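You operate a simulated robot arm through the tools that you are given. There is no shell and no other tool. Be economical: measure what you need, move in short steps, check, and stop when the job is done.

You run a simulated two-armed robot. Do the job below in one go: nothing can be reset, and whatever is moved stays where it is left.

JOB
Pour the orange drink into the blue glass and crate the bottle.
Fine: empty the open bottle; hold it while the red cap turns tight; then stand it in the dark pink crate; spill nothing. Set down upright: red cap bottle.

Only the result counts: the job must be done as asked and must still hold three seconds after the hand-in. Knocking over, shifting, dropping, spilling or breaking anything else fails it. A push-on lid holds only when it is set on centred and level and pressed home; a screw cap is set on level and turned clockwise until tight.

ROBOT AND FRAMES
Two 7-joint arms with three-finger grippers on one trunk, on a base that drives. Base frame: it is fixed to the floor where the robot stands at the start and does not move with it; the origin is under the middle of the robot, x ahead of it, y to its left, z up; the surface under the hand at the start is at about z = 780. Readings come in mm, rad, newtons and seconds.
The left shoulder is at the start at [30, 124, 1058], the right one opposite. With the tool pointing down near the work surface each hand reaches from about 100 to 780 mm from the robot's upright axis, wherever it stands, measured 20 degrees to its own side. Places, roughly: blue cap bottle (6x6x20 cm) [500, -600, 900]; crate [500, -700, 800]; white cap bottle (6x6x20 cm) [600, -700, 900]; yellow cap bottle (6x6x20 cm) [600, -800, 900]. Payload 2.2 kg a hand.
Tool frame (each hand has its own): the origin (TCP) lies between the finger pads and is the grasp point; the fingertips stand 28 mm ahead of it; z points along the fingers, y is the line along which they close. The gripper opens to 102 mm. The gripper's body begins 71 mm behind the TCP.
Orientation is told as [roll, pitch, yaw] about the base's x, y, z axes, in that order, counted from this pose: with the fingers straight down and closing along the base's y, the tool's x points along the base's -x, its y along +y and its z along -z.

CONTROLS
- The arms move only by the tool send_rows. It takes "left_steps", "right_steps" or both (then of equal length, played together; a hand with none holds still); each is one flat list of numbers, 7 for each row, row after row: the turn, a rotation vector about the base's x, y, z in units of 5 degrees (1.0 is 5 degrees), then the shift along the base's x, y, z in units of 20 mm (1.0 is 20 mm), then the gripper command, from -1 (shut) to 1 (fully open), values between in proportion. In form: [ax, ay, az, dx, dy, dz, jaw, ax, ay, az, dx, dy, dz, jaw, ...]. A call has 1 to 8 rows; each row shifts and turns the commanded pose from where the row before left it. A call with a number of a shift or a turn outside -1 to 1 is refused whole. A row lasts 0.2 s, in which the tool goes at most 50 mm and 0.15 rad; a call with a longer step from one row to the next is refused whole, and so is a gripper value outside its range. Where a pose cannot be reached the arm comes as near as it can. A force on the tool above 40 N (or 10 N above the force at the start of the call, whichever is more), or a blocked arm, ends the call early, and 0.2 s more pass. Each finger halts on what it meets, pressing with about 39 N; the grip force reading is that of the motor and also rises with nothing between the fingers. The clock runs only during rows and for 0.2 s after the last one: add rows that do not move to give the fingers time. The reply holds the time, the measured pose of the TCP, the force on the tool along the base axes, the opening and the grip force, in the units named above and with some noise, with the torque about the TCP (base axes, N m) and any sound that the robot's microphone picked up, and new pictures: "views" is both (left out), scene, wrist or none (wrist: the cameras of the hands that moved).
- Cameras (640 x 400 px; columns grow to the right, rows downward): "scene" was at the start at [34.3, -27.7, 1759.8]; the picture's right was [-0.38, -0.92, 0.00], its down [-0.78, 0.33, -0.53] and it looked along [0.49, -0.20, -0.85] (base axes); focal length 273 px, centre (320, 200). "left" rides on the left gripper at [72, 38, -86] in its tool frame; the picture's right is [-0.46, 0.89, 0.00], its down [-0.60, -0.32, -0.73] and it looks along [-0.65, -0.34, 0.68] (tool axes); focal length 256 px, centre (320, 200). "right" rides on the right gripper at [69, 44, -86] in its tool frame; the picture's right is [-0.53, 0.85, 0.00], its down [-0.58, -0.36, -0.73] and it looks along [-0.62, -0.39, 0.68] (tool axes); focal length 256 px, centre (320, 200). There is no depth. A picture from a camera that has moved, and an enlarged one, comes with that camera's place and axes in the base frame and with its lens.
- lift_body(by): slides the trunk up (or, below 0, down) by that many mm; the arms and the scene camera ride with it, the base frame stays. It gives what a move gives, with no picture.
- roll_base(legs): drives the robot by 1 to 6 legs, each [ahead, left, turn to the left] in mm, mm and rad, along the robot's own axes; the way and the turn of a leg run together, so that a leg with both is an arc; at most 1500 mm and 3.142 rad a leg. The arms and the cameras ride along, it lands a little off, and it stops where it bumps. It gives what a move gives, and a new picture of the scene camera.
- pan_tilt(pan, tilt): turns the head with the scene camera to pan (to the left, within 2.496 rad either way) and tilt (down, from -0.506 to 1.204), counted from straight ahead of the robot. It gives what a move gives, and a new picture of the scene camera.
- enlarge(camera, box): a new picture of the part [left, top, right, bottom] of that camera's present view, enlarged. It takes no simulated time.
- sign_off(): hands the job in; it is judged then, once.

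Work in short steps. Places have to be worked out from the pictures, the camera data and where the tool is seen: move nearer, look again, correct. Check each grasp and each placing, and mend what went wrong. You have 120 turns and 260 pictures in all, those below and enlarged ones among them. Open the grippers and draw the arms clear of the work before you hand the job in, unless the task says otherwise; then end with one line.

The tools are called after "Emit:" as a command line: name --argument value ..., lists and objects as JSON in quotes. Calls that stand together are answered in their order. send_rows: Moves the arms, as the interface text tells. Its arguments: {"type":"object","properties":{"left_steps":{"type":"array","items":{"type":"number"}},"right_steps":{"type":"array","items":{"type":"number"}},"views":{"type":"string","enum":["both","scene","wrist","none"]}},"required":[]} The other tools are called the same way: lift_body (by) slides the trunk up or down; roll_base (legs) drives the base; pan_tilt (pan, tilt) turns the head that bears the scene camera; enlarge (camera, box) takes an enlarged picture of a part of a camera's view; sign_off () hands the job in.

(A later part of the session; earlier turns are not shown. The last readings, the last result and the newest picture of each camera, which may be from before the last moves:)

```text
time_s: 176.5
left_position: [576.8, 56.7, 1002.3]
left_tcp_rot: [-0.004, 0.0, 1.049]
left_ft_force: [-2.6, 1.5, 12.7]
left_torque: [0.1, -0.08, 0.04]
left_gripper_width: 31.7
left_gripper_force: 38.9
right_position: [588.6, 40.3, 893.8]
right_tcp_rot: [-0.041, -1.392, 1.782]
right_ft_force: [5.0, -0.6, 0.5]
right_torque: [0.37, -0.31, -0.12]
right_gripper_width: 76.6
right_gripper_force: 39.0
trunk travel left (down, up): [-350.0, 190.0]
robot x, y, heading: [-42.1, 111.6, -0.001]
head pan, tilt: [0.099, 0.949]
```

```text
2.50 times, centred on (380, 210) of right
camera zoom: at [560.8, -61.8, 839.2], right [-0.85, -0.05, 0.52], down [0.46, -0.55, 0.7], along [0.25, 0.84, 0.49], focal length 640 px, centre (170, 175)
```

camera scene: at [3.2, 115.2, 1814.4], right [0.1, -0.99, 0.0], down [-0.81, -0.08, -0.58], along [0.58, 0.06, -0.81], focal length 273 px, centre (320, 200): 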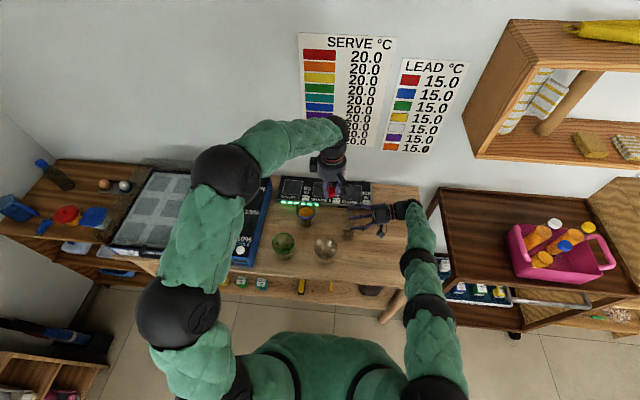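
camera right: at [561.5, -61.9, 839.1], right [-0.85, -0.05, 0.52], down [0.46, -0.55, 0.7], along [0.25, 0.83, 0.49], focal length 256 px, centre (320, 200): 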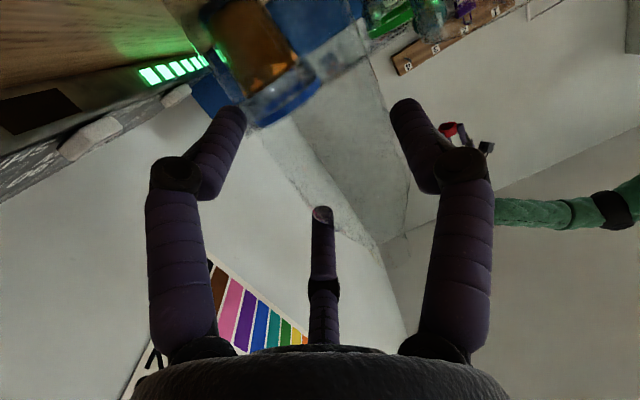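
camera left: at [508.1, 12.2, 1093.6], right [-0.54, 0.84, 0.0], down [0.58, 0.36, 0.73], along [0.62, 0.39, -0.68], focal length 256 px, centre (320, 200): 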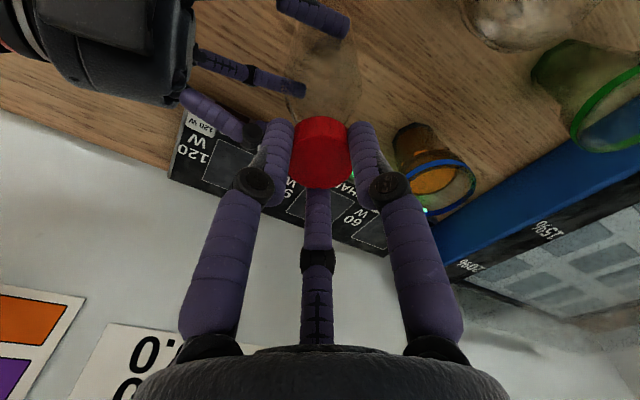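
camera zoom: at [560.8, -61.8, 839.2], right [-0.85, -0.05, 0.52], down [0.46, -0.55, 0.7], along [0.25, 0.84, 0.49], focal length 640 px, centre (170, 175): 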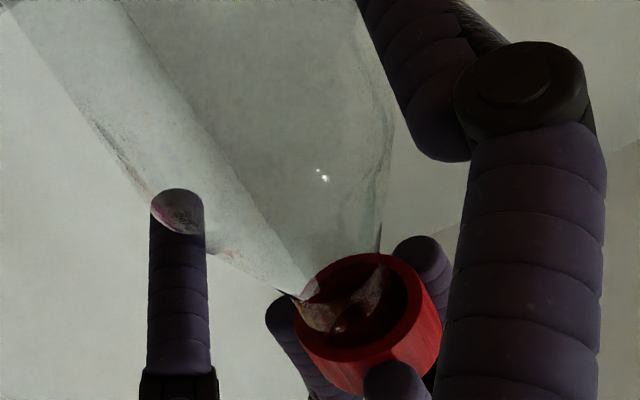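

Contact at ~13 N. I now turn clockwise (from above) with slight following.

Emit:
send_rows --left_steps '[0, 0, -1, 0, 0, -0.01, -1, 0, 0, -1, 0, 0, 0, -1, 0, 0, -1, 0, 0, -0.01, -1, 0, 0, -1, 0, 0, 0, -1, 0, 0, -1, 0, 0, -0.01, -1, 0, 0, -1, 0, 0, 0, -1, 0, 0, -1, 0, 0, -0.01, -1, 0, 0, -1, 0, 0, 0, -1]' --views "none"

Emit:
send_rows --left_steps '[0, 0, -1, 0, 0, -0.01, -1, 0, 0, -1, 0, 0, 0, -1, 0, 0, -1, 0, 0, -0.01, -1, 0, 0, -1, 0, 0, 0, -1, 0, 0, -1, 0, 0, -0.01, -1, 0, 0, -1, 0, 0, 0, -1, 0, 0, -1, 0, 0, -0.01, -1, 0, 0, -1, 0, 0, 0, -1]' --views "none"

Emit:
enlarge --camera "right" --box '[300, 130, 460, 290]'

```text
time_s: 178.3
left_position: [578.0, 57.8, 1000.5]
left_tcp_rot: [-0.001, -0.001, 0.348]
left_ft_force: [4.1, 7.1, -0.6]
left_torque: [0.2, -0.09, 0.05]
left_gripper_width: 31.7
left_gripper_force: 39.2
right_position: [587.3, 40.1, 893.4]
right_tcp_rot: [-0.039, -1.393, 1.78]
right_ft_force: [-7.5, -7.5, 5.2]
right_torque: [0.68, -0.18, 0.13]
right_gripper_width: 76.4
right_gripper_force: 39.4
trunk travel left (down, up): [-350.0, 190.0]
robot x, y, heading: [-40.7, 108.0, 0.004]
head pan, tilt: [0.099, 0.949]
```

```text
time_s: 180.1
left_position: [577.2, 57.3, 998.4]
left_tcp_rot: [0.002, -0.002, -0.35]
left_ft_force: [6.4, 5.1, 0.5]
left_torque: [0.15, -0.2, 0.06]
left_gripper_width: 31.7
left_gripper_force: 39.0
right_position: [588.4, 41.0, 893.3]
right_tcp_rot: [-0.038, -1.395, 1.78]
right_ft_force: [-8.3, -7.3, 5.7]
right_torque: [0.17, -0.61, 0.12]
right_gripper_width: 76.3
right_gripper_force: 38.7
trunk travel left (down, up): [-350.0, 190.0]
robot x, y, heading: [-41.3, 109.6, 0.003]
head pan, tilt: [0.099, 0.949]
```

```text
2.50 times, centred on (380, 210) of right
camera zoom: at [560.9, -62.0, 839.1], right [-0.85, -0.05, 0.52], down [0.46, -0.55, 0.7], along [0.25, 0.83, 0.49], focal length 640 px, centre (170, 175)
```

zoom: 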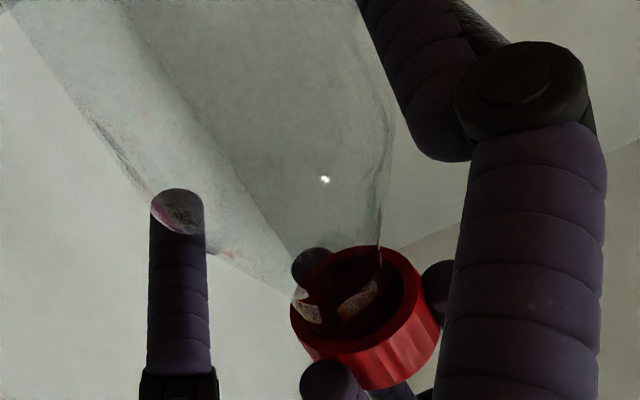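

The cap is advancing (z dropping, lateral constraint). I continue turning clockwise.

Emit:
send_rows --left_steps '[0, 0, -1, -0.02, -0.02, -0.01, -1, 0, 0, -1, -0.02, -0.02, 0, -1, 0, 0, -1, 0, 0, -0.01, -1, 0, 0, -1, 0, 0, 0, -1, 0, 0, -1, 0, 0, -0.01, -1, 0, 0, -1, 0, 0, 0, -1, 0, 0, -1, 0, 0, -0.01, -1, 0, 0, -1, 0, 0, 0, -1]' --views "none"

Emit:
send_rows --left_steps '[0, 0, -1, 0, 0, -0.01, -1, 0, 0, -1, 0, 0, 0, -1, 0, 0, -1, 0, 0, -0.01, -1, 0, 0, -1, 0, 0, 0, -1, 0, 0, -1, 0, 0, -0.01, -1, 0, 0, -1, 0, 0, 0, -1]' --views "none"

Emit:
enlarge --camera "right" --box '[300, 130, 460, 290]'

```text
time_s: 181.9
left_position: [575.5, 57.3, 998.6]
left_tcp_rot: [0.001, -0.001, -1.047]
left_ft_force: [12.4, 10.5, 1.4]
left_torque: [0.3, -0.37, 0.1]
left_gripper_width: 31.9
left_gripper_force: 39.0
right_position: [588.6, 41.0, 892.9]
right_tcp_rot: [-0.038, -1.393, 1.781]
right_ft_force: [-13.3, -12.1, 6.5]
right_torque: [0.72, -1.16, 0.24]
right_gripper_width: 76.3
right_gripper_force: 39.2
trunk travel left (down, up): [-350.0, 190.0]
robot x, y, heading: [-39.4, 110.8, 0.003]
head pan, tilt: [0.099, 0.949]
```

```text
time_s: 183.3
left_position: [576.5, 56.4, 998.5]
left_tcp_rot: [0.0, -0.001, -1.572]
left_ft_force: [11.7, 10.7, 1.2]
left_torque: [0.32, -0.38, 0.1]
left_gripper_width: 31.9
left_gripper_force: 38.8
right_position: [587.7, 39.9, 893.1]
right_tcp_rot: [-0.036, -1.394, 1.781]
right_ft_force: [-13.8, -13.7, 5.0]
right_torque: [0.62, -1.06, 0.23]
right_gripper_width: 76.7
right_gripper_force: 38.5
trunk travel left (down, up): [-350.0, 190.0]
robot x, y, heading: [-40.6, 109.6, 0.004]
head pan, tilt: [0.099, 0.949]
```

```text
2.50 times, centred on (380, 210) of right
camera zoom: at [560.7, -62.1, 839.0], right [-0.85, -0.05, 0.52], down [0.46, -0.55, 0.7], along [0.25, 0.84, 0.49], focal length 640 px, centre (170, 175)
```

zoom: 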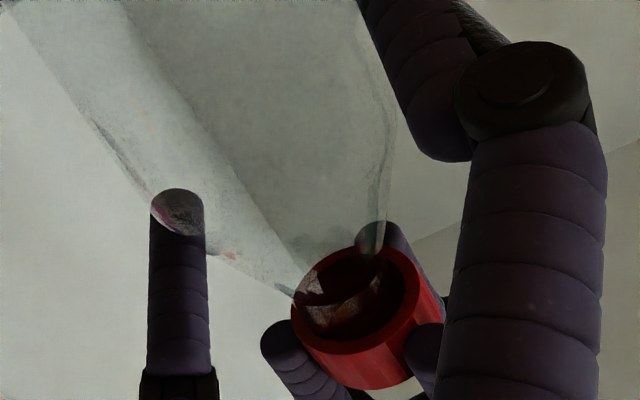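

150° turned. I relieve the side load, open slightly, turn the hand back, and will regrip for another turn.

Emit:
send_rows --left_steps '[0, 0, 0, 0.08, 0.08, 0, -1, 0, 0, 0, 0, 0, 0, -0.3, 0, 0, 0, 0, 0, 0, -0.1, 0, 0, 0, 0, 0, 0, -0.1, 0, 0, 1, 0, 0, 0, -0.1, 0, 0, 1, 0, 0, 0, -0.1, 0, 0, 1, 0, 0, 0, -0.1, 0, 0, 1, 0, 0, 0, -0.1]' --views "wrist"

Emit:
enlarge --camera "right" --box '[300, 130, 460, 290]'

Emit:
send_rows --left_steps '[0, 0, 1, 0, 0, 0, -0.1, 0, 0, 1, 0, 0, 0, -0.1, 0, 0, 1, 0, 0, 0, -0.1, 0, 0, 1, 0, 0, 0, -0.1, 0, 0, 1, 0, 0, 0, -0.1, 0, 0, 1, 0, 0, 0, -0.1, 0, 0, 1, 0, 0, 0, -0.1, 0, 0, 1, 0, 0, 0, -0.1]' --views "none"

Emit:
send_rows --left_steps '[0, 0, 1, 0, 0, 0, -0.1, 0, 0, 1, 0, 0, 0, -0.1, 0, 0, 1, 0, 0, 0, -0.1, 0, 0, 1, 0, 0, 0, -0.1, 0, 0, 1, 0, 0, 0, -0.1, 0, 0, 1, 0, 0, 0, -0.1, 0, 0, 1, 0, 0, 0, -0.1, 0, 0, 1, 0, 0, 0, -0.1]' --views "none"

Emit:
send_rows --left_steps '[0, 0, 1, 0, 0, 0, -0.1, 0, 0, 1, 0, 0, 0, -0.1, 0, 0, 1, 0, 0, 0, -0.1, 0, 0, 1, 0, 0, 0, -0.1, 0, 0, 1, 0, 0, 0, -0.1, 0, 0, 1, 0, 0, 0, -0.1, 0, 0, 1, 0, 0, 0, -0.1, 0, 0, 1, 0, 0, 0, -0.1]' --views "wrist"

```text
time_s: 185.1
left_position: [576.8, 57.9, 998.0]
left_tcp_rot: [0.0, 0.0, -1.22]
left_ft_force: [-0.2, 0.0, 0.1]
left_torque: [0.02, -0.01, 0.0]
left_gripper_width: 46.2
left_gripper_force: 0.0
right_position: [588.5, 40.2, 893.9]
right_tcp_rot: [-0.038, -1.393, 1.779]
right_ft_force: [1.4, 2.8, 3.9]
right_torque: [0.36, -0.34, 0.01]
right_gripper_width: 76.5
right_gripper_force: 39.3
trunk travel left (down, up): [-350.0, 190.0]
robot x, y, heading: [-37.3, 110.3, 0.004]
head pan, tilt: [0.099, 0.949]
camera left: at [588.6, 138.1, 1083.8], right [0.99, -0.13, 0.0], down [-0.09, -0.68, 0.73], along [-0.1, -0.73, -0.68], focal length 256 px, centre (320, 200)
```

left: 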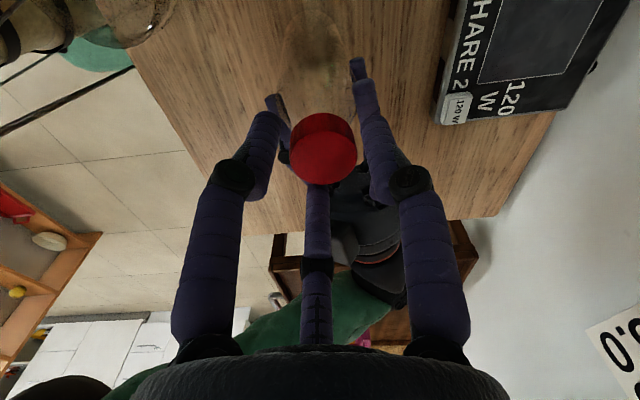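

```text
2.50 times, centred on (380, 210) of right
camera zoom: at [561.2, -61.6, 839.1], right [-0.85, -0.05, 0.52], down [0.46, -0.55, 0.7], along [0.25, 0.84, 0.49], focal length 640 px, centre (170, 175)
```

zoom: 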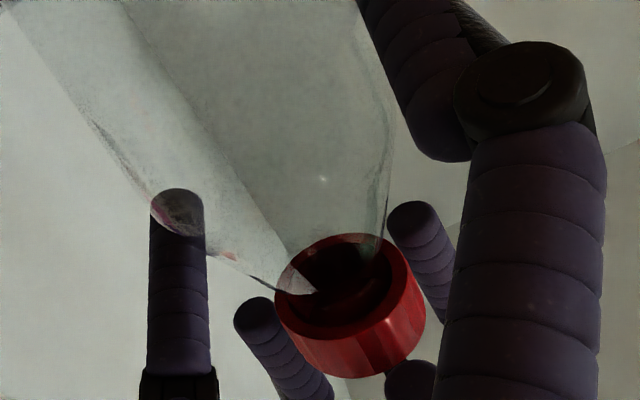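

```text
time_s: 186.9
left_position: [578.3, 58.1, 997.9]
left_tcp_rot: [0.0, -0.001, -0.52]
left_ft_force: [0.3, 0.8, 0.0]
left_torque: [-0.01, 0.01, 0.0]
left_gripper_width: 45.9
left_gripper_force: 0.1
right_position: [587.5, 40.4, 892.9]
right_tcp_rot: [-0.038, -1.392, 1.78]
right_ft_force: [1.9, 2.6, 5.8]
right_torque: [0.2, -0.4, -0.02]
right_gripper_width: 76.3
right_gripper_force: 39.1
trunk travel left (down, up): [-350.0, 190.0]
robot x, y, heading: [-32.0, 107.3, 0.003]
head pan, tilt: [0.099, 0.949]
```

```text
time_s: 188.7
left_position: [577.8, 57.5, 997.8]
left_tcp_rot: [0.002, 0.0, 0.178]
left_ft_force: [-0.1, -0.3, 0.6]
left_torque: [0.04, 0.0, -0.03]
left_gripper_width: 45.6
left_gripper_force: 0.1
right_position: [587.8, 39.8, 893.8]
right_tcp_rot: [-0.038, -1.393, 1.781]
right_ft_force: [1.4, 0.8, 5.0]
right_torque: [0.03, -0.42, -0.03]
right_gripper_width: 76.7
right_gripper_force: 39.0
trunk travel left (down, up): [-350.0, 190.0]
robot x, y, heading: [-42.9, 109.6, 0.001]
head pan, tilt: [0.099, 0.949]
```

```text
time_s: 190.5
left_position: [578.5, 58.4, 997.2]
left_tcp_rot: [-0.002, -0.002, 0.876]
left_ft_force: [1.1, 0.4, 0.0]
left_torque: [0.01, -0.01, 0.0]
left_gripper_width: 45.8
left_gripper_force: 0.0
right_position: [587.3, 40.0, 893.6]
right_tcp_rot: [-0.038, -1.395, 1.781]
right_ft_force: [1.7, -0.9, 6.4]
right_torque: [0.03, -0.39, -0.02]
right_gripper_width: 76.2
right_gripper_force: 39.2
trunk travel left (down, up): [-350.0, 190.0]
robot x, y, heading: [-43.2, 114.4, 0.007]
head pan, tilt: [0.099, 0.949]
camera left: at [502.7, 25.7, 1084.2], right [-0.38, 0.92, 0.0], down [0.63, 0.26, 0.73], along [0.68, 0.28, -0.68], focal length 256 px, centre (320, 200)
```

left: 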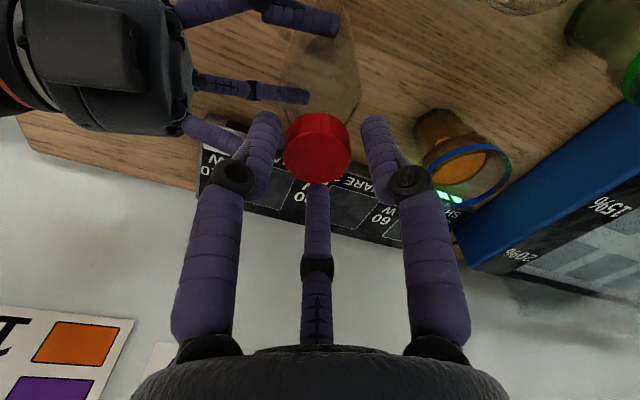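

On release the cap dropped onto the neck, ~9 mm lower. I recentre, lower 9 mm, and regrip.

Emit:
send_rows --left_steps '[0, 0, 0.5, -0.06, -0.11, -0.2, -0.1, 0, 0, 0, 0, 0, -0.25, -0.1, 0, 0, 0, 0, 0, 0, -0.3, 0, 0, 0, 0, 0, 0, -1, 0, 0, 0, 0, 0, 0, -1]' --views "wrist"

Emit:
enlarge --camera "right" --box '[300, 130, 460, 290]'

```text
time_s: 191.7
left_position: [577.7, 57.1, 990.3]
left_tcp_rot: [-0.002, 0.0, 0.917]
left_ft_force: [12.1, 5.8, -1.7]
left_torque: [0.07, -0.2, 0.03]
left_gripper_width: 31.9
left_gripper_force: 38.9
right_position: [587.1, 40.5, 893.6]
right_tcp_rot: [-0.039, -1.393, 1.782]
right_ft_force: [-8.8, -5.3, 9.0]
right_torque: [0.63, -1.53, 0.22]
right_gripper_width: 76.4
right_gripper_force: 39.5
trunk travel left (down, up): [-350.0, 190.0]
robot x, y, heading: [-38.1, 106.2, 0.002]
head pan, tilt: [0.099, 0.949]
camera left: at [504.2, 20.9, 1076.0], right [-0.42, 0.91, 0.0], down [0.62, 0.29, 0.73], along [0.67, 0.31, -0.68], focal length 256 px, centre (320, 200)
```

left: 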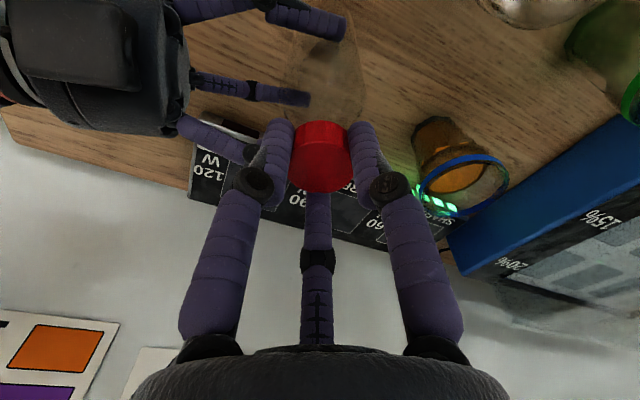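

```text
2.50 times, centred on (380, 210) of right
camera zoom: at [560.8, -61.9, 838.9], right [-0.85, -0.05, 0.52], down [0.46, -0.55, 0.7], along [0.25, 0.83, 0.49], focal length 640 px, centre (170, 175)
```

zoom: 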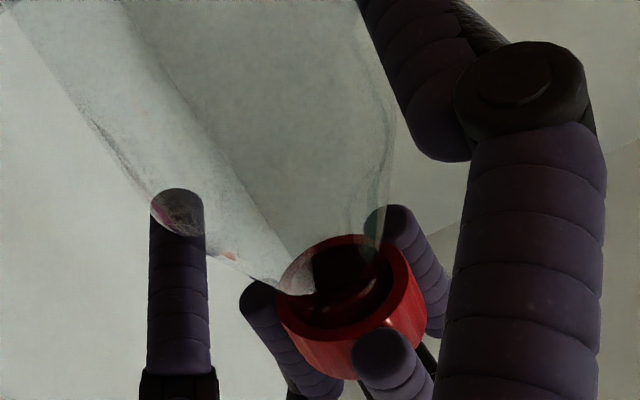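

Gripped with ~13 N side load; I relieve it and turn clockwise again with slight downward following.

Emit:
send_rows --left_steps '[0, 0, 0, 0.08, 0.04, 0, -1, 0, 0, -1, 0, 0, -0.01, -1, 0, 0, -1, 0, 0, -0.01, -1, 0, 0, -1, 0, 0, -0.01, -1, 0, 0, -1, 0, 0, -0.01, -1, 0, 0, -1, 0, 0, -0.01, -1, 0, 0, -1, 0, 0, -0.01, -1, 0, 0, -1, 0, 0, -0.01, -1]' --views "none"

Emit:
send_rows --left_steps '[0, 0, -1, 0, 0, -0.01, -1, 0, 0, -1, 0, 0, -0.01, -1, 0, 0, -1, 0, 0, -0.01, -1, 0, 0, -1, 0, 0, -0.01, -1, 0, 0, -1, 0, 0, -0.01, -1, 0, 0, -1, 0, 0, -0.01, -1, 0, 0, -1, 0, 0, -0.01, -1, 0, 0, -1, 0, 0, -0.01, -1]' --views "none"

Emit:
enlarge --camera "right" --box '[300, 130, 460, 290]'

```text
time_s: 193.5
left_position: [578.1, 56.7, 987.7]
left_tcp_rot: [-0.001, -0.002, 0.307]
left_ft_force: [-1.4, 5.9, 10.7]
left_torque: [-0.49, 0.33, 0.06]
left_gripper_width: 31.6
left_gripper_force: 39.0
right_position: [587.7, 40.4, 893.2]
right_tcp_rot: [-0.039, -1.391, 1.779]
right_ft_force: [-0.1, -7.5, -0.1]
right_torque: [0.78, -0.5, -0.02]
right_gripper_width: 76.2
right_gripper_force: 39.0
trunk travel left (down, up): [-350.0, 190.0]
robot x, y, heading: [-39.0, 107.5, 0.005]
head pan, tilt: [0.099, 0.949]
```

```text
time_s: 195.3
left_position: [578.4, 56.3, 987.4]
left_tcp_rot: [0.0, 0.0, -0.394]
left_ft_force: [-5.9, -3.9, 17.5]
left_torque: [-0.6, 0.49, 0.05]
left_gripper_width: 32.1
left_gripper_force: 38.6
right_position: [588.2, 40.0, 893.8]
right_tcp_rot: [-0.041, -1.395, 1.779]
right_ft_force: [7.2, -1.0, -1.1]
right_torque: [-0.35, -0.63, -0.23]
right_gripper_width: 76.3
right_gripper_force: 39.3
trunk travel left (down, up): [-350.0, 190.0]
robot x, y, heading: [-40.1, 106.7, 0.002]
head pan, tilt: [0.099, 0.949]
```

```text
2.50 times, centred on (380, 210) of right
camera zoom: at [560.8, -61.8, 839.1], right [-0.85, -0.05, 0.52], down [0.46, -0.55, 0.7], along [0.25, 0.84, 0.49], focal length 640 px, centre (170, 175)
```

zoom: 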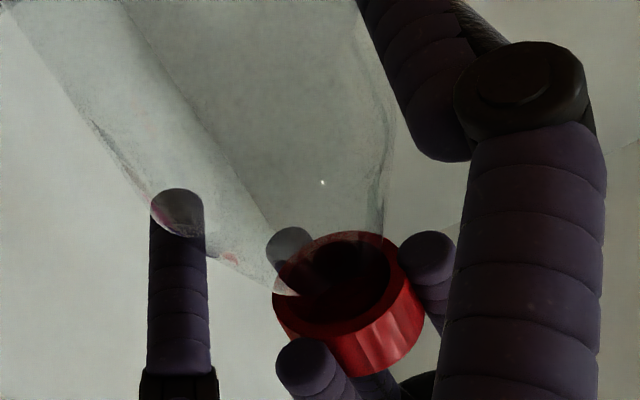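

Axial load 17 N is holding; I continue turning without further lowering and watch the torque.

Emit:
send_rows --left_steps '[0, 0, -1, 0, 0, 0, -1, 0, 0, -1, 0, 0, 0, -1, 0, 0, -1, 0, 0, 0, -1, 0, 0, -1, 0, 0, 0, -1, 0, 0, -1, 0, 0, 0, -1, 0, 0, -1, 0, 0, 0, -1, 0, 0, -1, 0, 0, 0, -1, 0, 0, -1, 0, 0, 0, -1]' --views "none"

Emit:
send_rows --left_steps '[0, 0, -1, 0, 0, 0, -1, 0, 0, -1, 0, 0, 0, -1, 0, 0, -1, 0, 0, 0, -1, 0, 0, -1, 0, 0, 0, -1, 0, 0, -1, 0, 0, 0, -1, 0, 0, -1, 0, 0, 0, -1]' --views "wrist"

Emit:
enlarge --camera "right" --box '[300, 130, 460, 290]'

```text
time_s: 197.1
left_position: [578.9, 57.1, 985.5]
left_tcp_rot: [0.001, -0.002, -1.09]
left_ft_force: [4.9, -3.1, 13.4]
left_torque: [-0.66, 0.12, 0.01]
left_gripper_width: 32.1
left_gripper_force: 39.1
right_position: [588.4, 40.6, 892.9]
right_tcp_rot: [-0.038, -1.395, 1.781]
right_ft_force: [-0.2, 0.5, 0.2]
right_torque: [0.0, -1.49, -0.07]
right_gripper_width: 76.2
right_gripper_force: 38.8
trunk travel left (down, up): [-350.0, 190.0]
robot x, y, heading: [-38.8, 111.2, 0.002]
head pan, tilt: [0.099, 0.949]
```

```text
time_s: 198.5
left_position: [578.4, 57.0, 986.0]
left_tcp_rot: [0.0, 0.0, -1.614]
left_ft_force: [7.9, -2.9, 6.4]
left_torque: [-0.61, 0.04, 0.04]
left_gripper_width: 31.8
left_gripper_force: 38.7
right_position: [587.1, 41.1, 893.2]
right_tcp_rot: [-0.037, -1.393, 1.782]
right_ft_force: [-7.6, 1.1, 1.7]
right_torque: [0.2, -1.24, 0.03]
right_gripper_width: 76.6
right_gripper_force: 38.4
trunk travel left (down, up): [-350.0, 190.0]
robot x, y, heading: [-39.2, 105.7, 0.003]
head pan, tilt: [0.099, 0.949]
camera left: at [619.4, 125.9, 1072.5], right [0.86, -0.5, 0.0], down [-0.34, -0.59, 0.73], along [-0.37, -0.63, -0.68], focal length 256 px, centre (320, 200)
```

left: 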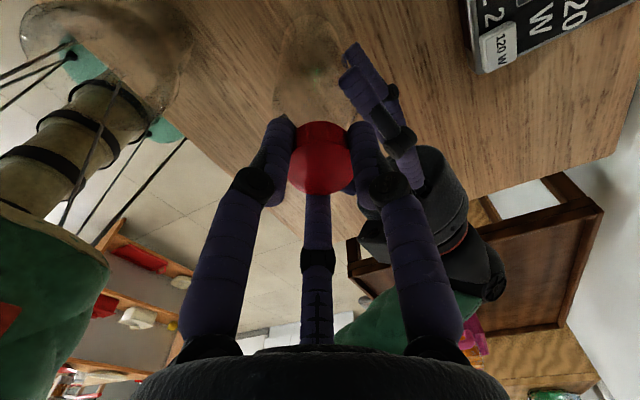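

```text
2.50 times, centred on (380, 210) of right
camera zoom: at [560.5, -61.7, 839.0], right [-0.85, -0.05, 0.52], down [0.46, -0.55, 0.7], along [0.25, 0.84, 0.49], focal length 640 px, centre (170, 175)
```

zoom: 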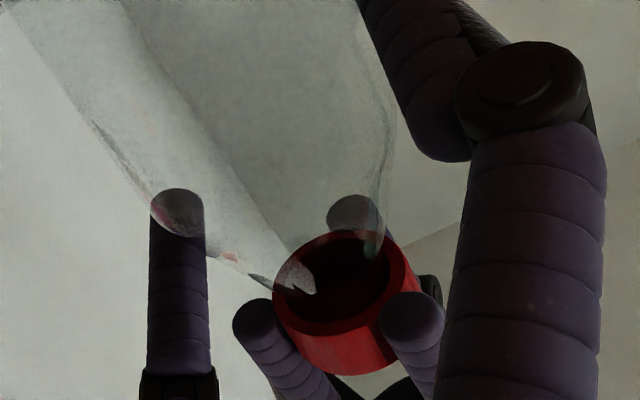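

Axial force relaxes as it turns, so the thread is drawing the cap down. I do another full regrip cycle: open, rotate back, regrip, and turn again.

Emit:
send_rows --left_steps '[0, 0, 0, 0.04, -0.02, 0, -1, 0, 0, 0, 0, 0, 0, -0.3, 0, 0, 0, 0, 0, 0, -0.1, 0, 0, 0, 0, 0, 0, -0.1, 0, 0, 1, 0, 0, 0, -0.1, 0, 0, 1, 0, 0, 0, -0.1, 0, 0, 1, 0, 0, 0, -0.1, 0, 0, 1, 0, 0, 0, -0.1]' --views "none"

Emit:
enlarge --camera "right" --box '[300, 130, 460, 290]'

Emit:
send_rows --left_steps '[0, 0, 1, 0, 0, 0, -0.1, 0, 0, 1, 0, 0, 0, -0.1, 0, 0, 1, 0, 0, 0, -0.1, 0, 0, 1, 0, 0, 0, -0.1, 0, 0, 1, 0, 0, 0, -0.1, 0, 0, 1, 0, 0, 0, -0.1, 0, 0, 1, 0, 0, 0, -0.1, 0, 0, 1, 0, 0, 0, -0.1]' --views "none"

Emit:
send_rows --left_steps '[0, 0, 1, 0, 0, 0, -0.1, 0, 0, 1, 0, 0, 0, -0.1, 0, 0, 1, 0, 0, 0, -0.1, 0, 0, 1, 0, 0, 0, -0.1, 0, 0, 1, 0, 0, 0, -0.1, 0, 0, 1, 0, 0, 0, -0.1, 0, 0, 1, 0, 0, 0, -0.1, 0, 0, 1, 0, 0, 0, -0.1]' --views "none"

Emit:
send_rows --left_steps '[0, 0, 1, 0, 0, 0, -0.1, 0, 0, 1, 0, 0, 0, -0.1, 0, 0, 1, 0, 0, 0, -0.1, 0, 0, 1, 0, 0, 0, -0.1, 0, 0, 1, 0, 0, 0, -0.1, 0, 0, 1, 0, 0, 0, -0.1, 0, 0, 1, 0, 0, 0, -0.1, 0, 0, 1, 0, 0, 0, -0.1]' --views "none"

Emit:
send_rows --left_steps '[0, 0, 0, 0, -0.02, -0.07, -0.1, 0, 0, 0, 0, 0, 0, -0.3, 0, 0, 0, 0, 0, 0, -1, 0, 0, 0, 0, 0, 0, -1, 0, 0, -1, 0, 0, 0, -1, 0, 0, -1, 0, 0, -0.01, -1, 0, 0, -1, 0, 0, 0, -1, 0, 0, -1, 0, 0, -0.01, -1]' --views "none"

Emit:
send_rows --left_steps '[0, 0, -1, 0, 0, -0.01, -1, 0, 0, -1, 0, 0, 0, -1, 0, 0, -1, 0, 0, -0.01, -1, 0, 0, -1, 0, 0, 0, -1, 0, 0, -1, 0, 0, -0.01, -1, 0, 0, -1, 0, 0, 0, -1, 0, 0, -1, 0, 0, -0.01, -1, 0, 0, -1, 0, 0, 0, -1]' --views "none"

```text
time_s: 200.3
left_position: [580.4, 55.9, 986.0]
left_tcp_rot: [0.0, -0.001, -1.262]
left_ft_force: [-0.1, -0.6, 0.4]
left_torque: [0.02, 0.04, -0.04]
left_gripper_width: 45.7
left_gripper_force: 0.0
right_position: [588.2, 41.0, 893.2]
right_tcp_rot: [-0.04, -1.392, 1.781]
right_ft_force: [1.5, -0.4, 4.6]
right_torque: [0.11, -0.3, -0.05]
right_gripper_width: 76.4
right_gripper_force: 38.9
trunk travel left (down, up): [-350.0, 190.0]
robot x, y, heading: [-40.2, 110.0, 0.002]
head pan, tilt: [0.099, 0.949]
```

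```text
2.50 times, centred on (380, 210) of right
camera zoom: at [561.4, -61.9, 839.2], right [-0.85, -0.05, 0.52], down [0.46, -0.55, 0.7], along [0.25, 0.83, 0.49], focal length 640 px, centre (170, 175)
```

zoom: 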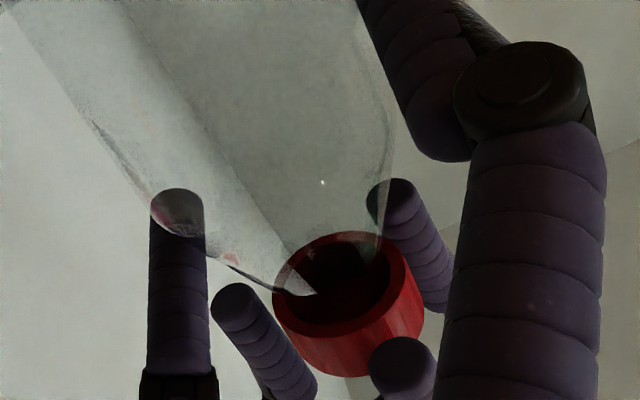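

```text
time_s: 202.1
left_position: [579.8, 56.2, 987.0]
left_tcp_rot: [0.002, 0.0, -0.562]
left_ft_force: [0.8, 0.0, -0.5]
left_torque: [-0.02, 0.04, -0.03]
left_gripper_width: 46.1
left_gripper_force: 0.1
right_position: [588.9, 39.5, 894.0]
right_tcp_rot: [-0.039, -1.393, 1.782]
right_ft_force: [2.9, -0.4, 7.2]
right_torque: [0.03, -0.54, -0.05]
right_gripper_width: 76.4
right_gripper_force: 38.5
trunk travel left (down, up): [-350.0, 190.0]
robot x, y, heading: [-40.7, 105.8, 0.002]
head pan, tilt: [0.099, 0.949]
```

```text
time_s: 203.9
left_position: [578.7, 56.0, 985.9]
left_tcp_rot: [-0.001, 0.0, 0.135]
left_ft_force: [-0.8, 0.8, -0.2]
left_torque: [-0.02, 0.01, -0.05]
left_gripper_width: 45.8
left_gripper_force: 0.0
right_position: [588.5, 40.2, 893.3]
right_tcp_rot: [-0.039, -1.395, 1.779]
right_ft_force: [2.3, -0.7, 8.6]
right_torque: [0.03, -0.55, -0.09]
right_gripper_width: 76.4
right_gripper_force: 38.6
trunk travel left (down, up): [-350.0, 190.0]
robot x, y, heading: [-41.8, 109.7, 0.005]
head pan, tilt: [0.099, 0.949]
```

```text
time_s: 205.7
left_position: [580.1, 57.0, 986.6]
left_tcp_rot: [0.0, -0.001, 0.834]
left_ft_force: [-0.3, -0.3, 0.3]
left_torque: [-0.01, -0.02, 0.03]
left_gripper_width: 46.1
left_gripper_force: 0.0
right_position: [588.0, 40.0, 892.4]
right_tcp_rot: [-0.037, -1.396, 1.781]
right_ft_force: [2.1, -1.2, 8.8]
right_torque: [0.12, -0.44, -0.03]
right_gripper_width: 76.3
right_gripper_force: 38.7
trunk travel left (down, up): [-350.0, 190.0]
robot x, y, heading: [-37.8, 112.3, -0.0]
head pan, tilt: [0.099, 0.949]
```

```text
time_s: 207.5
left_position: [579.4, 54.9, 985.6]
left_tcp_rot: [0.0, -0.002, 0.48]
left_ft_force: [-1.1, 4.7, -0.8]
left_torque: [-0.37, 0.27, 0.01]
left_gripper_width: 32.2
left_gripper_force: 39.3
right_position: [588.3, 40.4, 892.8]
right_tcp_rot: [-0.039, -1.393, 1.78]
right_ft_force: [1.6, -5.3, 7.2]
right_torque: [0.97, -0.28, -0.01]
right_gripper_width: 76.1
right_gripper_force: 39.4
trunk travel left (down, up): [-350.0, 190.0]
robot x, y, heading: [-37.8, 112.3, 0.003]
head pan, tilt: [0.099, 0.949]
```

```text
time_s: 209.3
left_position: [578.6, 54.2, 983.3]
left_tcp_rot: [0.0, -0.002, -0.218]
left_ft_force: [-1.2, 3.4, 0.6]
left_torque: [0.03, 0.19, 0.87]
left_gripper_width: 32.3
left_gripper_force: 38.8
right_position: [587.9, 41.4, 892.6]
right_tcp_rot: [-0.041, -1.391, 1.779]
right_ft_force: [1.3, -4.1, 6.5]
right_torque: [0.52, -0.36, -0.88]
right_gripper_width: 76.5
right_gripper_force: 38.7
trunk travel left (down, up): [-350.0, 190.0]
robot x, y, heading: [-35.9, 112.3, -0.0]
head pan, tilt: [0.099, 0.949]
```

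Torque rose to 0.87 N·m: the cap is tightening against the held bottle. I add a little more turn to be sure.

Emit:
send_rows --left_steps '[0, 0, -1, 0, 0, 0, -1, 0, 0, -1, 0, 0, 0, -1, 0, 0, 0, 0, 0, 0, -1]' --views "wrist"

Emit:
enlarge --camera "right" --box '[300, 130, 460, 290]'

```text
time_s: 210.1
left_position: [579.4, 54.3, 982.9]
left_tcp_rot: [0.0, -0.001, -0.393]
left_ft_force: [-0.2, 2.3, 1.5]
left_torque: [0.14, 0.15, 0.35]
left_gripper_width: 32.5
left_gripper_force: 39.1
right_position: [587.6, 40.2, 893.3]
right_tcp_rot: [-0.04, -1.392, 1.782]
right_ft_force: [1.5, -0.9, 7.0]
right_torque: [0.27, -0.44, -0.36]
right_gripper_width: 76.4
right_gripper_force: 39.0
trunk travel left (down, up): [-350.0, 190.0]
robot x, y, heading: [-38.6, 109.0, 0.0]
head pan, tilt: [0.099, 0.949]
camera left: at [527.2, 117.1, 1070.2], right [0.77, 0.64, 0.0], down [0.44, -0.52, 0.73], along [0.47, -0.56, -0.68], focal length 256 px, centre (320, 200)
```

left: 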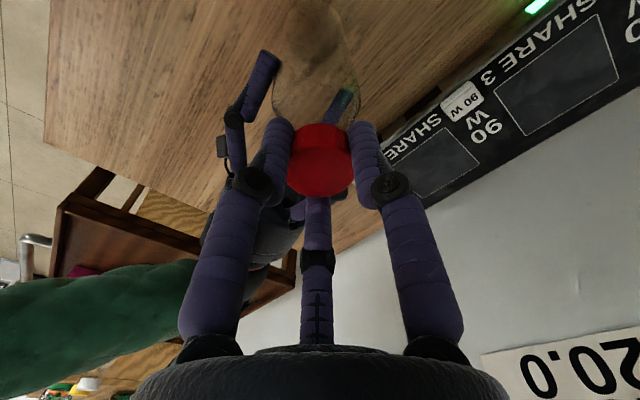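

```text
2.50 times, centred on (380, 210) of right
camera zoom: at [560.9, -61.6, 839.1], right [-0.85, -0.05, 0.52], down [0.46, -0.55, 0.7], along [0.25, 0.84, 0.49], focal length 640 px, centre (170, 175)
```

zoom: 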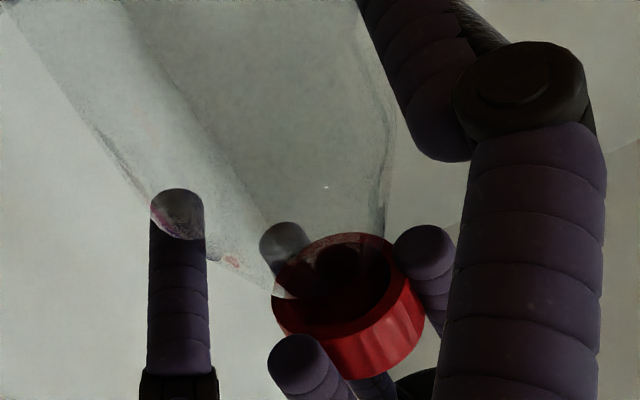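

Torque dropped to 0.35 after the pause (slip at grip or creep). I turn a few more rows to confirm tightness.

Emit:
send_rows --left_steps '[0, 0, -1, 0, 0, 0, -1, 0, 0, -1, 0, 0, 0, -1, 0, 0, -1, 0, 0, 0, -1]' --views "none"

Emit:
send_rows --left_steps '[0, 0, -1, 0, 0, 0, -1, 0, 0, -1, 0, 0, 0, -1, 0, 0, -1, 0, 0, 0, -1]' --views "none"

```text
time_s: 210.9
left_position: [579.7, 56.1, 983.1]
left_tcp_rot: [0.0, -0.002, -0.652]
left_ft_force: [1.9, -3.7, 1.8]
left_torque: [-0.06, 0.03, 0.86]
left_gripper_width: 31.4
left_gripper_force: 38.8
right_position: [587.2, 40.6, 893.8]
right_tcp_rot: [-0.038, -1.395, 1.78]
right_ft_force: [0.7, 3.5, 8.0]
right_torque: [-0.25, -0.61, -0.87]
right_gripper_width: 76.0
right_gripper_force: 39.2
trunk travel left (down, up): [-350.0, 190.0]
robot x, y, heading: [-35.4, 108.1, -0.002]
head pan, tilt: [0.099, 0.949]
```

```text
time_s: 211.7
left_position: [579.6, 55.1, 984.1]
left_tcp_rot: [0.0, -0.002, -0.916]
left_ft_force: [1.5, -4.7, 1.5]
left_torque: [-0.2, 0.11, 0.86]
left_gripper_width: 32.5
left_gripper_force: 39.1
right_position: [587.9, 40.1, 893.8]
right_tcp_rot: [-0.037, -1.394, 1.781]
right_ft_force: [0.5, 6.3, 6.8]
right_torque: [-0.25, -0.64, -0.9]
right_gripper_width: 76.4
right_gripper_force: 39.3
trunk travel left (down, up): [-350.0, 190.0]
robot x, y, heading: [-39.1, 108.5, -0.005]
head pan, tilt: [0.099, 0.949]
```

Torque saturates at ~0.87 N·m with the fingers slipping: the cap is tight. I release and withdraw the left hand, then open the right and rise straight up with the trunk.

Emit:
send_rows --left_steps '[0, 0, 0, 0, 0, 0, -0.3, 0, 0, 0, 0, 0, 0, -0.1, 0, 0, 0, 0, 0, 0, 0, 0, 0, 0, 0, 0, 1, 0, 0, 0, 0, 0, 0, 1, 0, 0, 0, 0, 0, 0, 1, 0, 0, 0, 0, 0, 0, 1, 0, 0, 0, 0, 0, 0, 1, 0]' --views "none"

Emit:
send_rows --left_steps '[0, 0, 0.5, 0, 0.5, 1, 0, 0, 0, 0.5, -0.5, 1, 1, 0, 0, 0, 0.5, -0.5, 1, 1, 0, 0, 0, 0.5, -0.5, 1, 0, 0, 0, 0, 0.5, -0.5, 1, 0, 0, 0, 0, 0.5, -0.5, 1, 0, 0, 0, 0, 0.5, -0.5, 1, 0, 0, 0, 0, 0.5, -0.5, 1, 0, 0]' --right_steps '[0, 0, 0, 0, 0, 0, 0.53, 0, 0, 0, 0, 0, 0, 0.58, 0, 0, 0, 0, 0, 0, 0.65, 0, 0, 0, 0, 0, 0, 0.8, 0, 0, 0, 0, 0, 0, 1, 0, 0, 0, 0, 0, 0, 1, 0, 0, 0, 0, 0, 0, 1, 0, 0, 0, 0, 0, 0, 1]' --views "wrist"

Emit:
enlarge --camera "scene" --box '[320, 160, 410, 240]'

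```text
time_s: 213.5
left_position: [580.8, 56.6, 1084.2]
left_tcp_rot: [0.0, -0.001, -0.916]
left_ft_force: [-0.3, 0.1, 0.3]
left_torque: [-0.02, 0.03, -0.02]
left_gripper_width: 51.0
left_gripper_force: 0.1
right_position: [587.9, 40.4, 892.9]
right_tcp_rot: [-0.039, -1.393, 1.78]
right_ft_force: [1.2, 2.2, 6.0]
right_torque: [0.31, -0.22, -0.03]
right_gripper_width: 76.3
right_gripper_force: 39.2
trunk travel left (down, up): [-350.0, 190.0]
robot x, y, heading: [-37.9, 109.7, 0.002]
head pan, tilt: [0.099, 0.949]
```

```text
time_s: 215.3
left_position: [509.9, 205.6, 1143.9]
left_tcp_rot: [0.0, -0.002, -0.566]
left_ft_force: [0.8, 0.0, -0.3]
left_torque: [-0.02, 0.01, 0.01]
left_gripper_width: 50.8
left_gripper_force: 0.1
right_position: [588.2, 41.1, 893.2]
right_tcp_rot: [-0.038, -1.391, 1.781]
right_ft_force: [-0.3, 0.7, 0.4]
right_torque: [0.0, -0.01, 0.01]
right_gripper_width: 101.9
right_gripper_force: 0.1
trunk travel left (down, up): [-350.0, 190.0]
robot x, y, heading: [-38.9, 111.5, 0.003]
head pan, tilt: [0.099, 0.949]
camera right: at [560.8, -61.4, 839.1], right [-0.85, -0.05, 0.52], down [0.46, -0.55, 0.7], along [0.25, 0.84, 0.49], focal length 256 px, centre (320, 200)
camera left: at [468.5, 275.7, 1230.2], right [0.87, 0.5, 0.0], down [0.34, -0.59, 0.73], along [0.37, -0.63, -0.68], focal length 256 px, centre (320, 200)
```

right: 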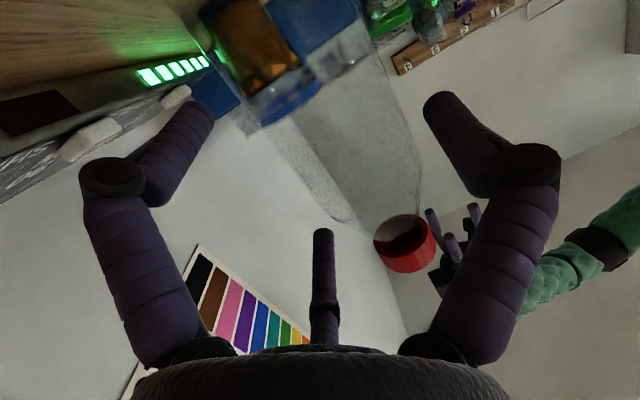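
left: 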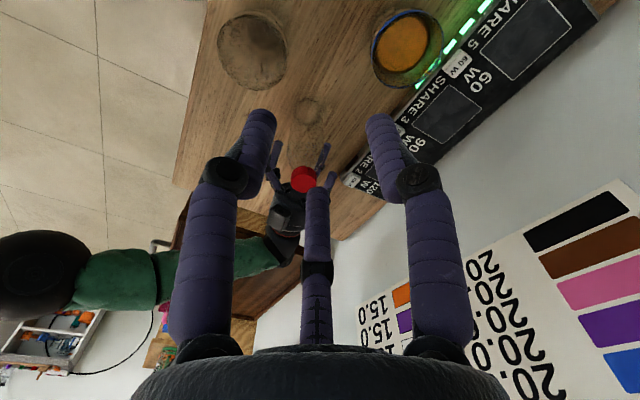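

```text
5.00 times, centred on (365, 200) of scene
camera zoom: at [3.0, 116.5, 1814.4], right [0.1, -0.99, 0.0], down [-0.81, -0.08, -0.58], along [0.58, 0.06, -0.81], focal length 1365 px, centre (95, 200)
```

zoom: 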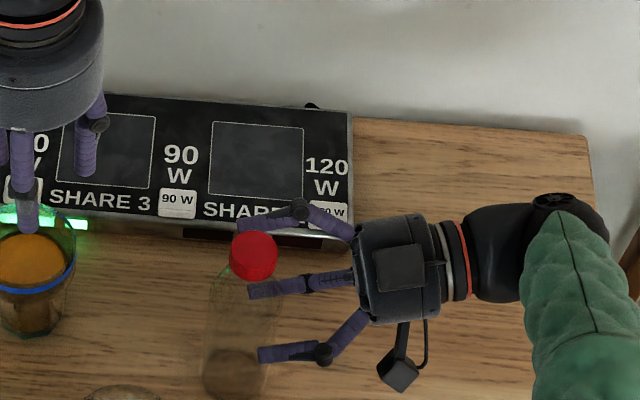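

Bottle is capped and standing at ≈[565,56]. I ease the right hand off the bottle side, rise 170 mm with the trunk, then pitch the right hand to tool-down away from the bottle.

Emit:
send_rows --right_steps '[0, 0, 0, -0.5, 0, 0, 1]' --views "none"

Emit:
lift_body --by 170

Emit:
send_rows --right_steps '[-0.986, -0.168, 0, 0, -1, 0.5, 1, -0.986, -0.168, 0, 0, -1, 0.5, 1, -0.986, -0.168, 0, 0, -1, 0, 1, -0.986, -0.168, 0, 0, 0, 0, 1, -0.986, -0.168, 0, 0, 0, 0, 1, -0.986, -0.168, 0, 0, 0, 0, 1, -0.986, -0.168, 0, 0, 0, 0, 1, -0.986, -0.168, 0, 0, 0, 0, 1]' --views "none"

Emit:
send_rows --right_steps '[-0.986, -0.168, 0, 0, 0, 0, 1, -0.986, -0.168, 0, 0, 0, 0, 1, -0.986, -0.168, 0, 0, 0, 0, 1, -0.986, -0.168, 0, 0, 0, 0, 1, -0.986, -0.168, 0, 0, 0, 0, 1, -0.986, -0.168, 0, 0, 0, 0, 1, -0.986, -0.168, 0, 0, 0, 0, 1, -0.986, -0.168, 0, 0, 0, 0, 1]' --views "both"

```text
time_s: 215.7
left_position: [508.7, 205.7, 1143.6]
left_tcp_rot: [0.0, -0.003, -0.566]
left_ft_force: [-0.1, 0.4, 0.8]
left_torque: [0.0, -0.02, 0.0]
left_gripper_width: 51.3
left_gripper_force: 0.0
right_position: [577.3, 41.4, 893.3]
right_tcp_rot: [-0.036, -1.395, 1.779]
right_ft_force: [1.4, -0.1, 0.5]
right_torque: [0.01, -0.02, -0.01]
right_gripper_width: 102.2
right_gripper_force: 0.1
trunk travel left (down, up): [-350.0, 190.0]
robot x, y, heading: [-37.1, 108.0, 0.004]
head pan, tilt: [0.099, 0.949]
```

```text
time_s: 217.6
left_position: [510.0, 206.2, 1314.0]
left_tcp_rot: [0.002, 0.0, -0.565]
left_ft_force: [0.0, 0.1, -0.8]
left_torque: [-0.02, -0.01, 0.0]
left_gripper_width: 50.8
left_gripper_force: 0.0
right_position: [576.6, 40.4, 1062.8]
right_tcp_rot: [-0.032, -1.395, 1.773]
right_ft_force: [0.0, 0.3, 0.9]
right_torque: [0.03, -0.01, 0.02]
right_gripper_width: 102.2
right_gripper_force: 0.1
trunk travel left (down, up): [-520.0, 20.0]
robot x, y, heading: [-40.9, 109.3, 0.005]
head pan, tilt: [0.099, 0.949]
```

```text
time_s: 219.4
left_position: [510.3, 205.3, 1314.7]
left_tcp_rot: [0.001, 0.0, -0.565]
left_ft_force: [0.3, -0.3, 0.3]
left_torque: [0.02, -0.03, -0.01]
left_gripper_width: 50.9
left_gripper_force: 0.1
right_position: [577.4, -18.9, 1083.2]
right_tcp_rot: [-0.005, -0.695, 1.748]
right_ft_force: [-0.4, -0.5, 0.1]
right_torque: [0.01, 0.0, -0.02]
right_gripper_width: 101.8
right_gripper_force: 0.1
trunk travel left (down, up): [-520.0, 20.0]
robot x, y, heading: [-37.8, 108.3, 0.002]
head pan, tilt: [0.099, 0.949]
```

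```text
time_s: 221.2
left_position: [509.7, 206.0, 1314.1]
left_tcp_rot: [-0.001, 0.0, -0.565]
left_ft_force: [-0.4, 0.1, -0.1]
left_torque: [-0.02, 0.02, 0.0]
left_gripper_width: 51.0
left_gripper_force: 0.0
right_position: [578.8, -19.1, 1082.6]
right_tcp_rot: [0.0, 0.005, 1.746]
right_ft_force: [0.8, 0.5, 1.5]
right_torque: [-0.03, 0.02, -0.01]
right_gripper_width: 101.9
right_gripper_force: 0.0
trunk travel left (down, up): [-520.0, 20.0]
robot x, y, heading: [-44.1, 109.2, -0.002]
head pan, tilt: [0.099, 0.949]
camera scene: at [3.8, 116.6, 1984.3], right [0.1, -0.99, 0.0], down [-0.81, -0.08, -0.58], along [0.58, 0.06, -0.81], focal length 273 px, centre (320, 200)
camera right: at [546.3, -93.4, 1168.2], right [-0.93, 0.38, 0.0], down [0.26, 0.64, 0.73], along [0.28, 0.67, -0.69], focal length 256 px, centre (320, 200)
```

scene: 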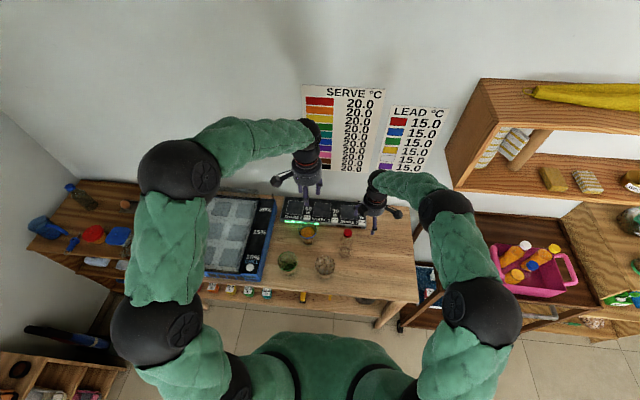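
right: 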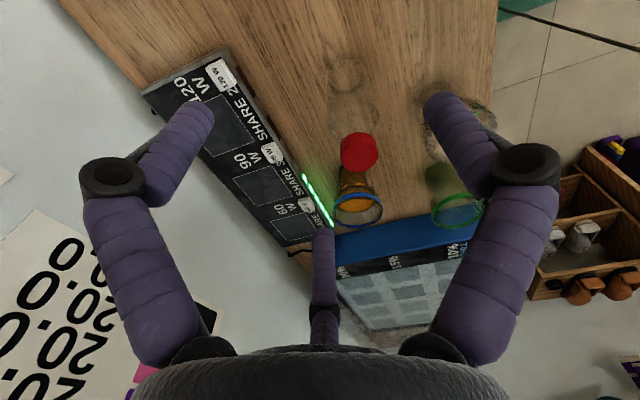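

Tool-down is clean. The cap is at ≈[566,53]; I move over it and come down to 40 mm above, then check.

Emit:
send_rows --right_steps '[0, 0, 0, -0.16, 0.9, 0, 0.4, 0, 0, 0, -0.16, 0.9, 0, 0.4, 0, 0, 0, -0.16, 0.9, 0, 0.4, 0, 0, 0, -0.16, 0.9, 0, 0.4, 0, 0, 0, 0, 0, -1, 0.4, 0, 0, 0, 0, 0, -1, 0.4, 0, 0, 0, 0, 0, 0, 0.4]' --views "wrist"

Emit:
enlarge --camera "scene" --box '[310, 190, 400, 260]'

```text
time_s: 222.8
left_position: [509.7, 206.0, 1313.7]
left_tcp_rot: [0.0, -0.001, -0.565]
left_ft_force: [0.3, -0.6, -0.1]
left_torque: [-0.01, 0.01, -0.01]
left_gripper_width: 50.8
left_gripper_force: 0.0
right_position: [564.0, 52.2, 1042.1]
right_tcp_rot: [0.002, 0.006, 1.748]
right_ft_force: [-0.2, 0.5, 0.3]
right_torque: [0.0, -0.01, -0.04]
right_gripper_width: 71.7
right_gripper_force: 0.1
trunk travel left (down, up): [-520.0, 20.0]
robot x, y, heading: [-35.5, 111.7, 0.003]
head pan, tilt: [0.099, 0.949]
camera right: at [532.4, -21.1, 1128.1], right [-0.93, 0.38, 0.0], down [0.26, 0.63, 0.73], along [0.28, 0.67, -0.68], focal length 256 px, centre (320, 200)
```

right: 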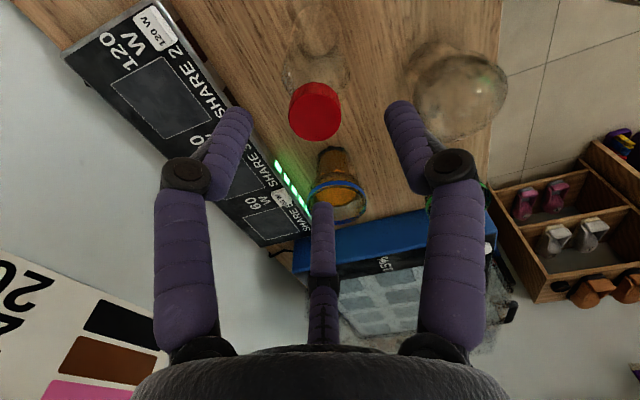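

```text
5.71 times, centred on (355, 225) of scene
camera zoom: at [3.2, 116.0, 1984.4], right [0.1, -0.99, 0.0], down [-0.81, -0.08, -0.58], along [0.58, 0.06, -0.81], focal length 1560 px, centre (120, 57)
```

zoom: 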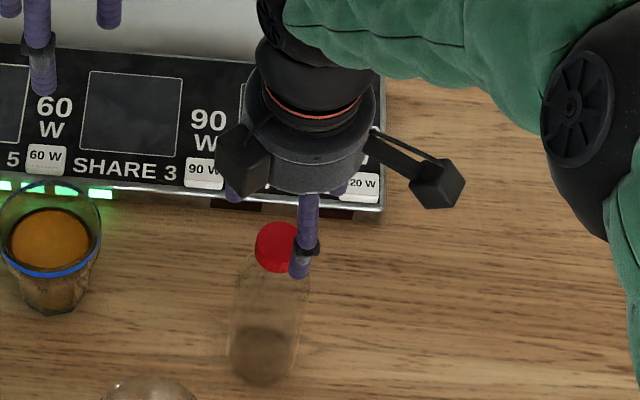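

Aligned within 3 mm. I descend to grip the cap, close, and lift slightly.

Emit:
send_rows --right_steps '[0, 0, 0, 0.15, 0.02, -1, 0.3, 0, 0, 0, 0, 0, -1, 0.3, 0, 0, 0, 0, 0, -0.8, 0.3, 0, 0, 0, 0, 0, 0, -0.3, 0, 0, 0, 0, 0, 0, -1, 0, 0, 0, 0, 0, 0, -1, 0, 0, 0, 0, 0, 0.5, -1, 0, 0, 0, 0, 0, 0.5, -1]' --views "wrist"

Emit:
enlarge --camera "scene" --box '[310, 190, 400, 260]'

```text
time_s: 224.6
left_position: [509.7, 204.4, 1314.2]
left_tcp_rot: [0.001, -0.001, -0.566]
left_ft_force: [-0.3, 0.4, 0.7]
left_torque: [-0.03, -0.01, 0.0]
left_gripper_width: 51.1
left_gripper_force: 0.0
right_position: [567.5, 52.2, 1006.7]
right_tcp_rot: [0.002, 0.0, 1.745]
right_ft_force: [0.2, -0.2, -3.4]
right_torque: [-0.01, -0.01, 0.0]
right_gripper_width: 32.5
right_gripper_force: 39.6
trunk travel left (down, up): [-520.0, 20.0]
robot x, y, heading: [-40.2, 107.5, 0.002]
head pan, tilt: [0.099, 0.949]
camera right: at [536.6, -22.0, 1091.4], right [-0.93, 0.38, 0.0], down [0.26, 0.63, 0.73], along [0.28, 0.67, -0.68], focal length 256 px, centre (320, 200)
```

right: 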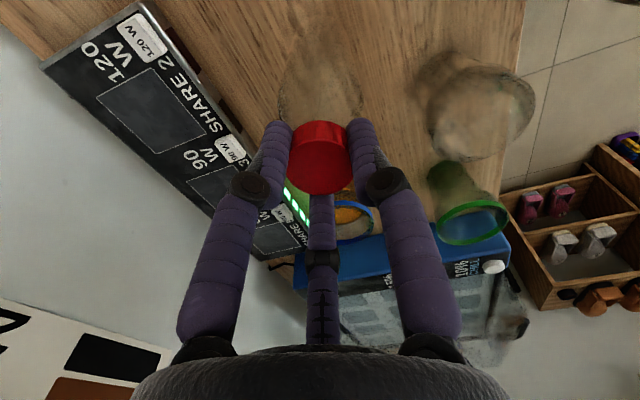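

```text
5.71 times, centred on (355, 225) of scene
camera zoom: at [3.9, 115.8, 1984.3], right [0.1, -0.99, 0.0], down [-0.81, -0.08, -0.58], along [0.58, 0.06, -0.81], focal length 1560 px, centre (120, 57)
```

zoom: 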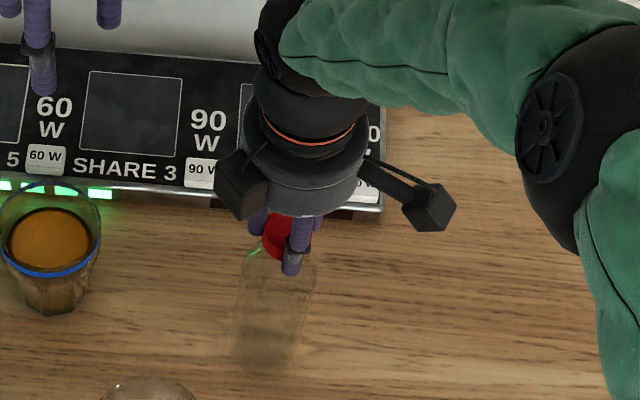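

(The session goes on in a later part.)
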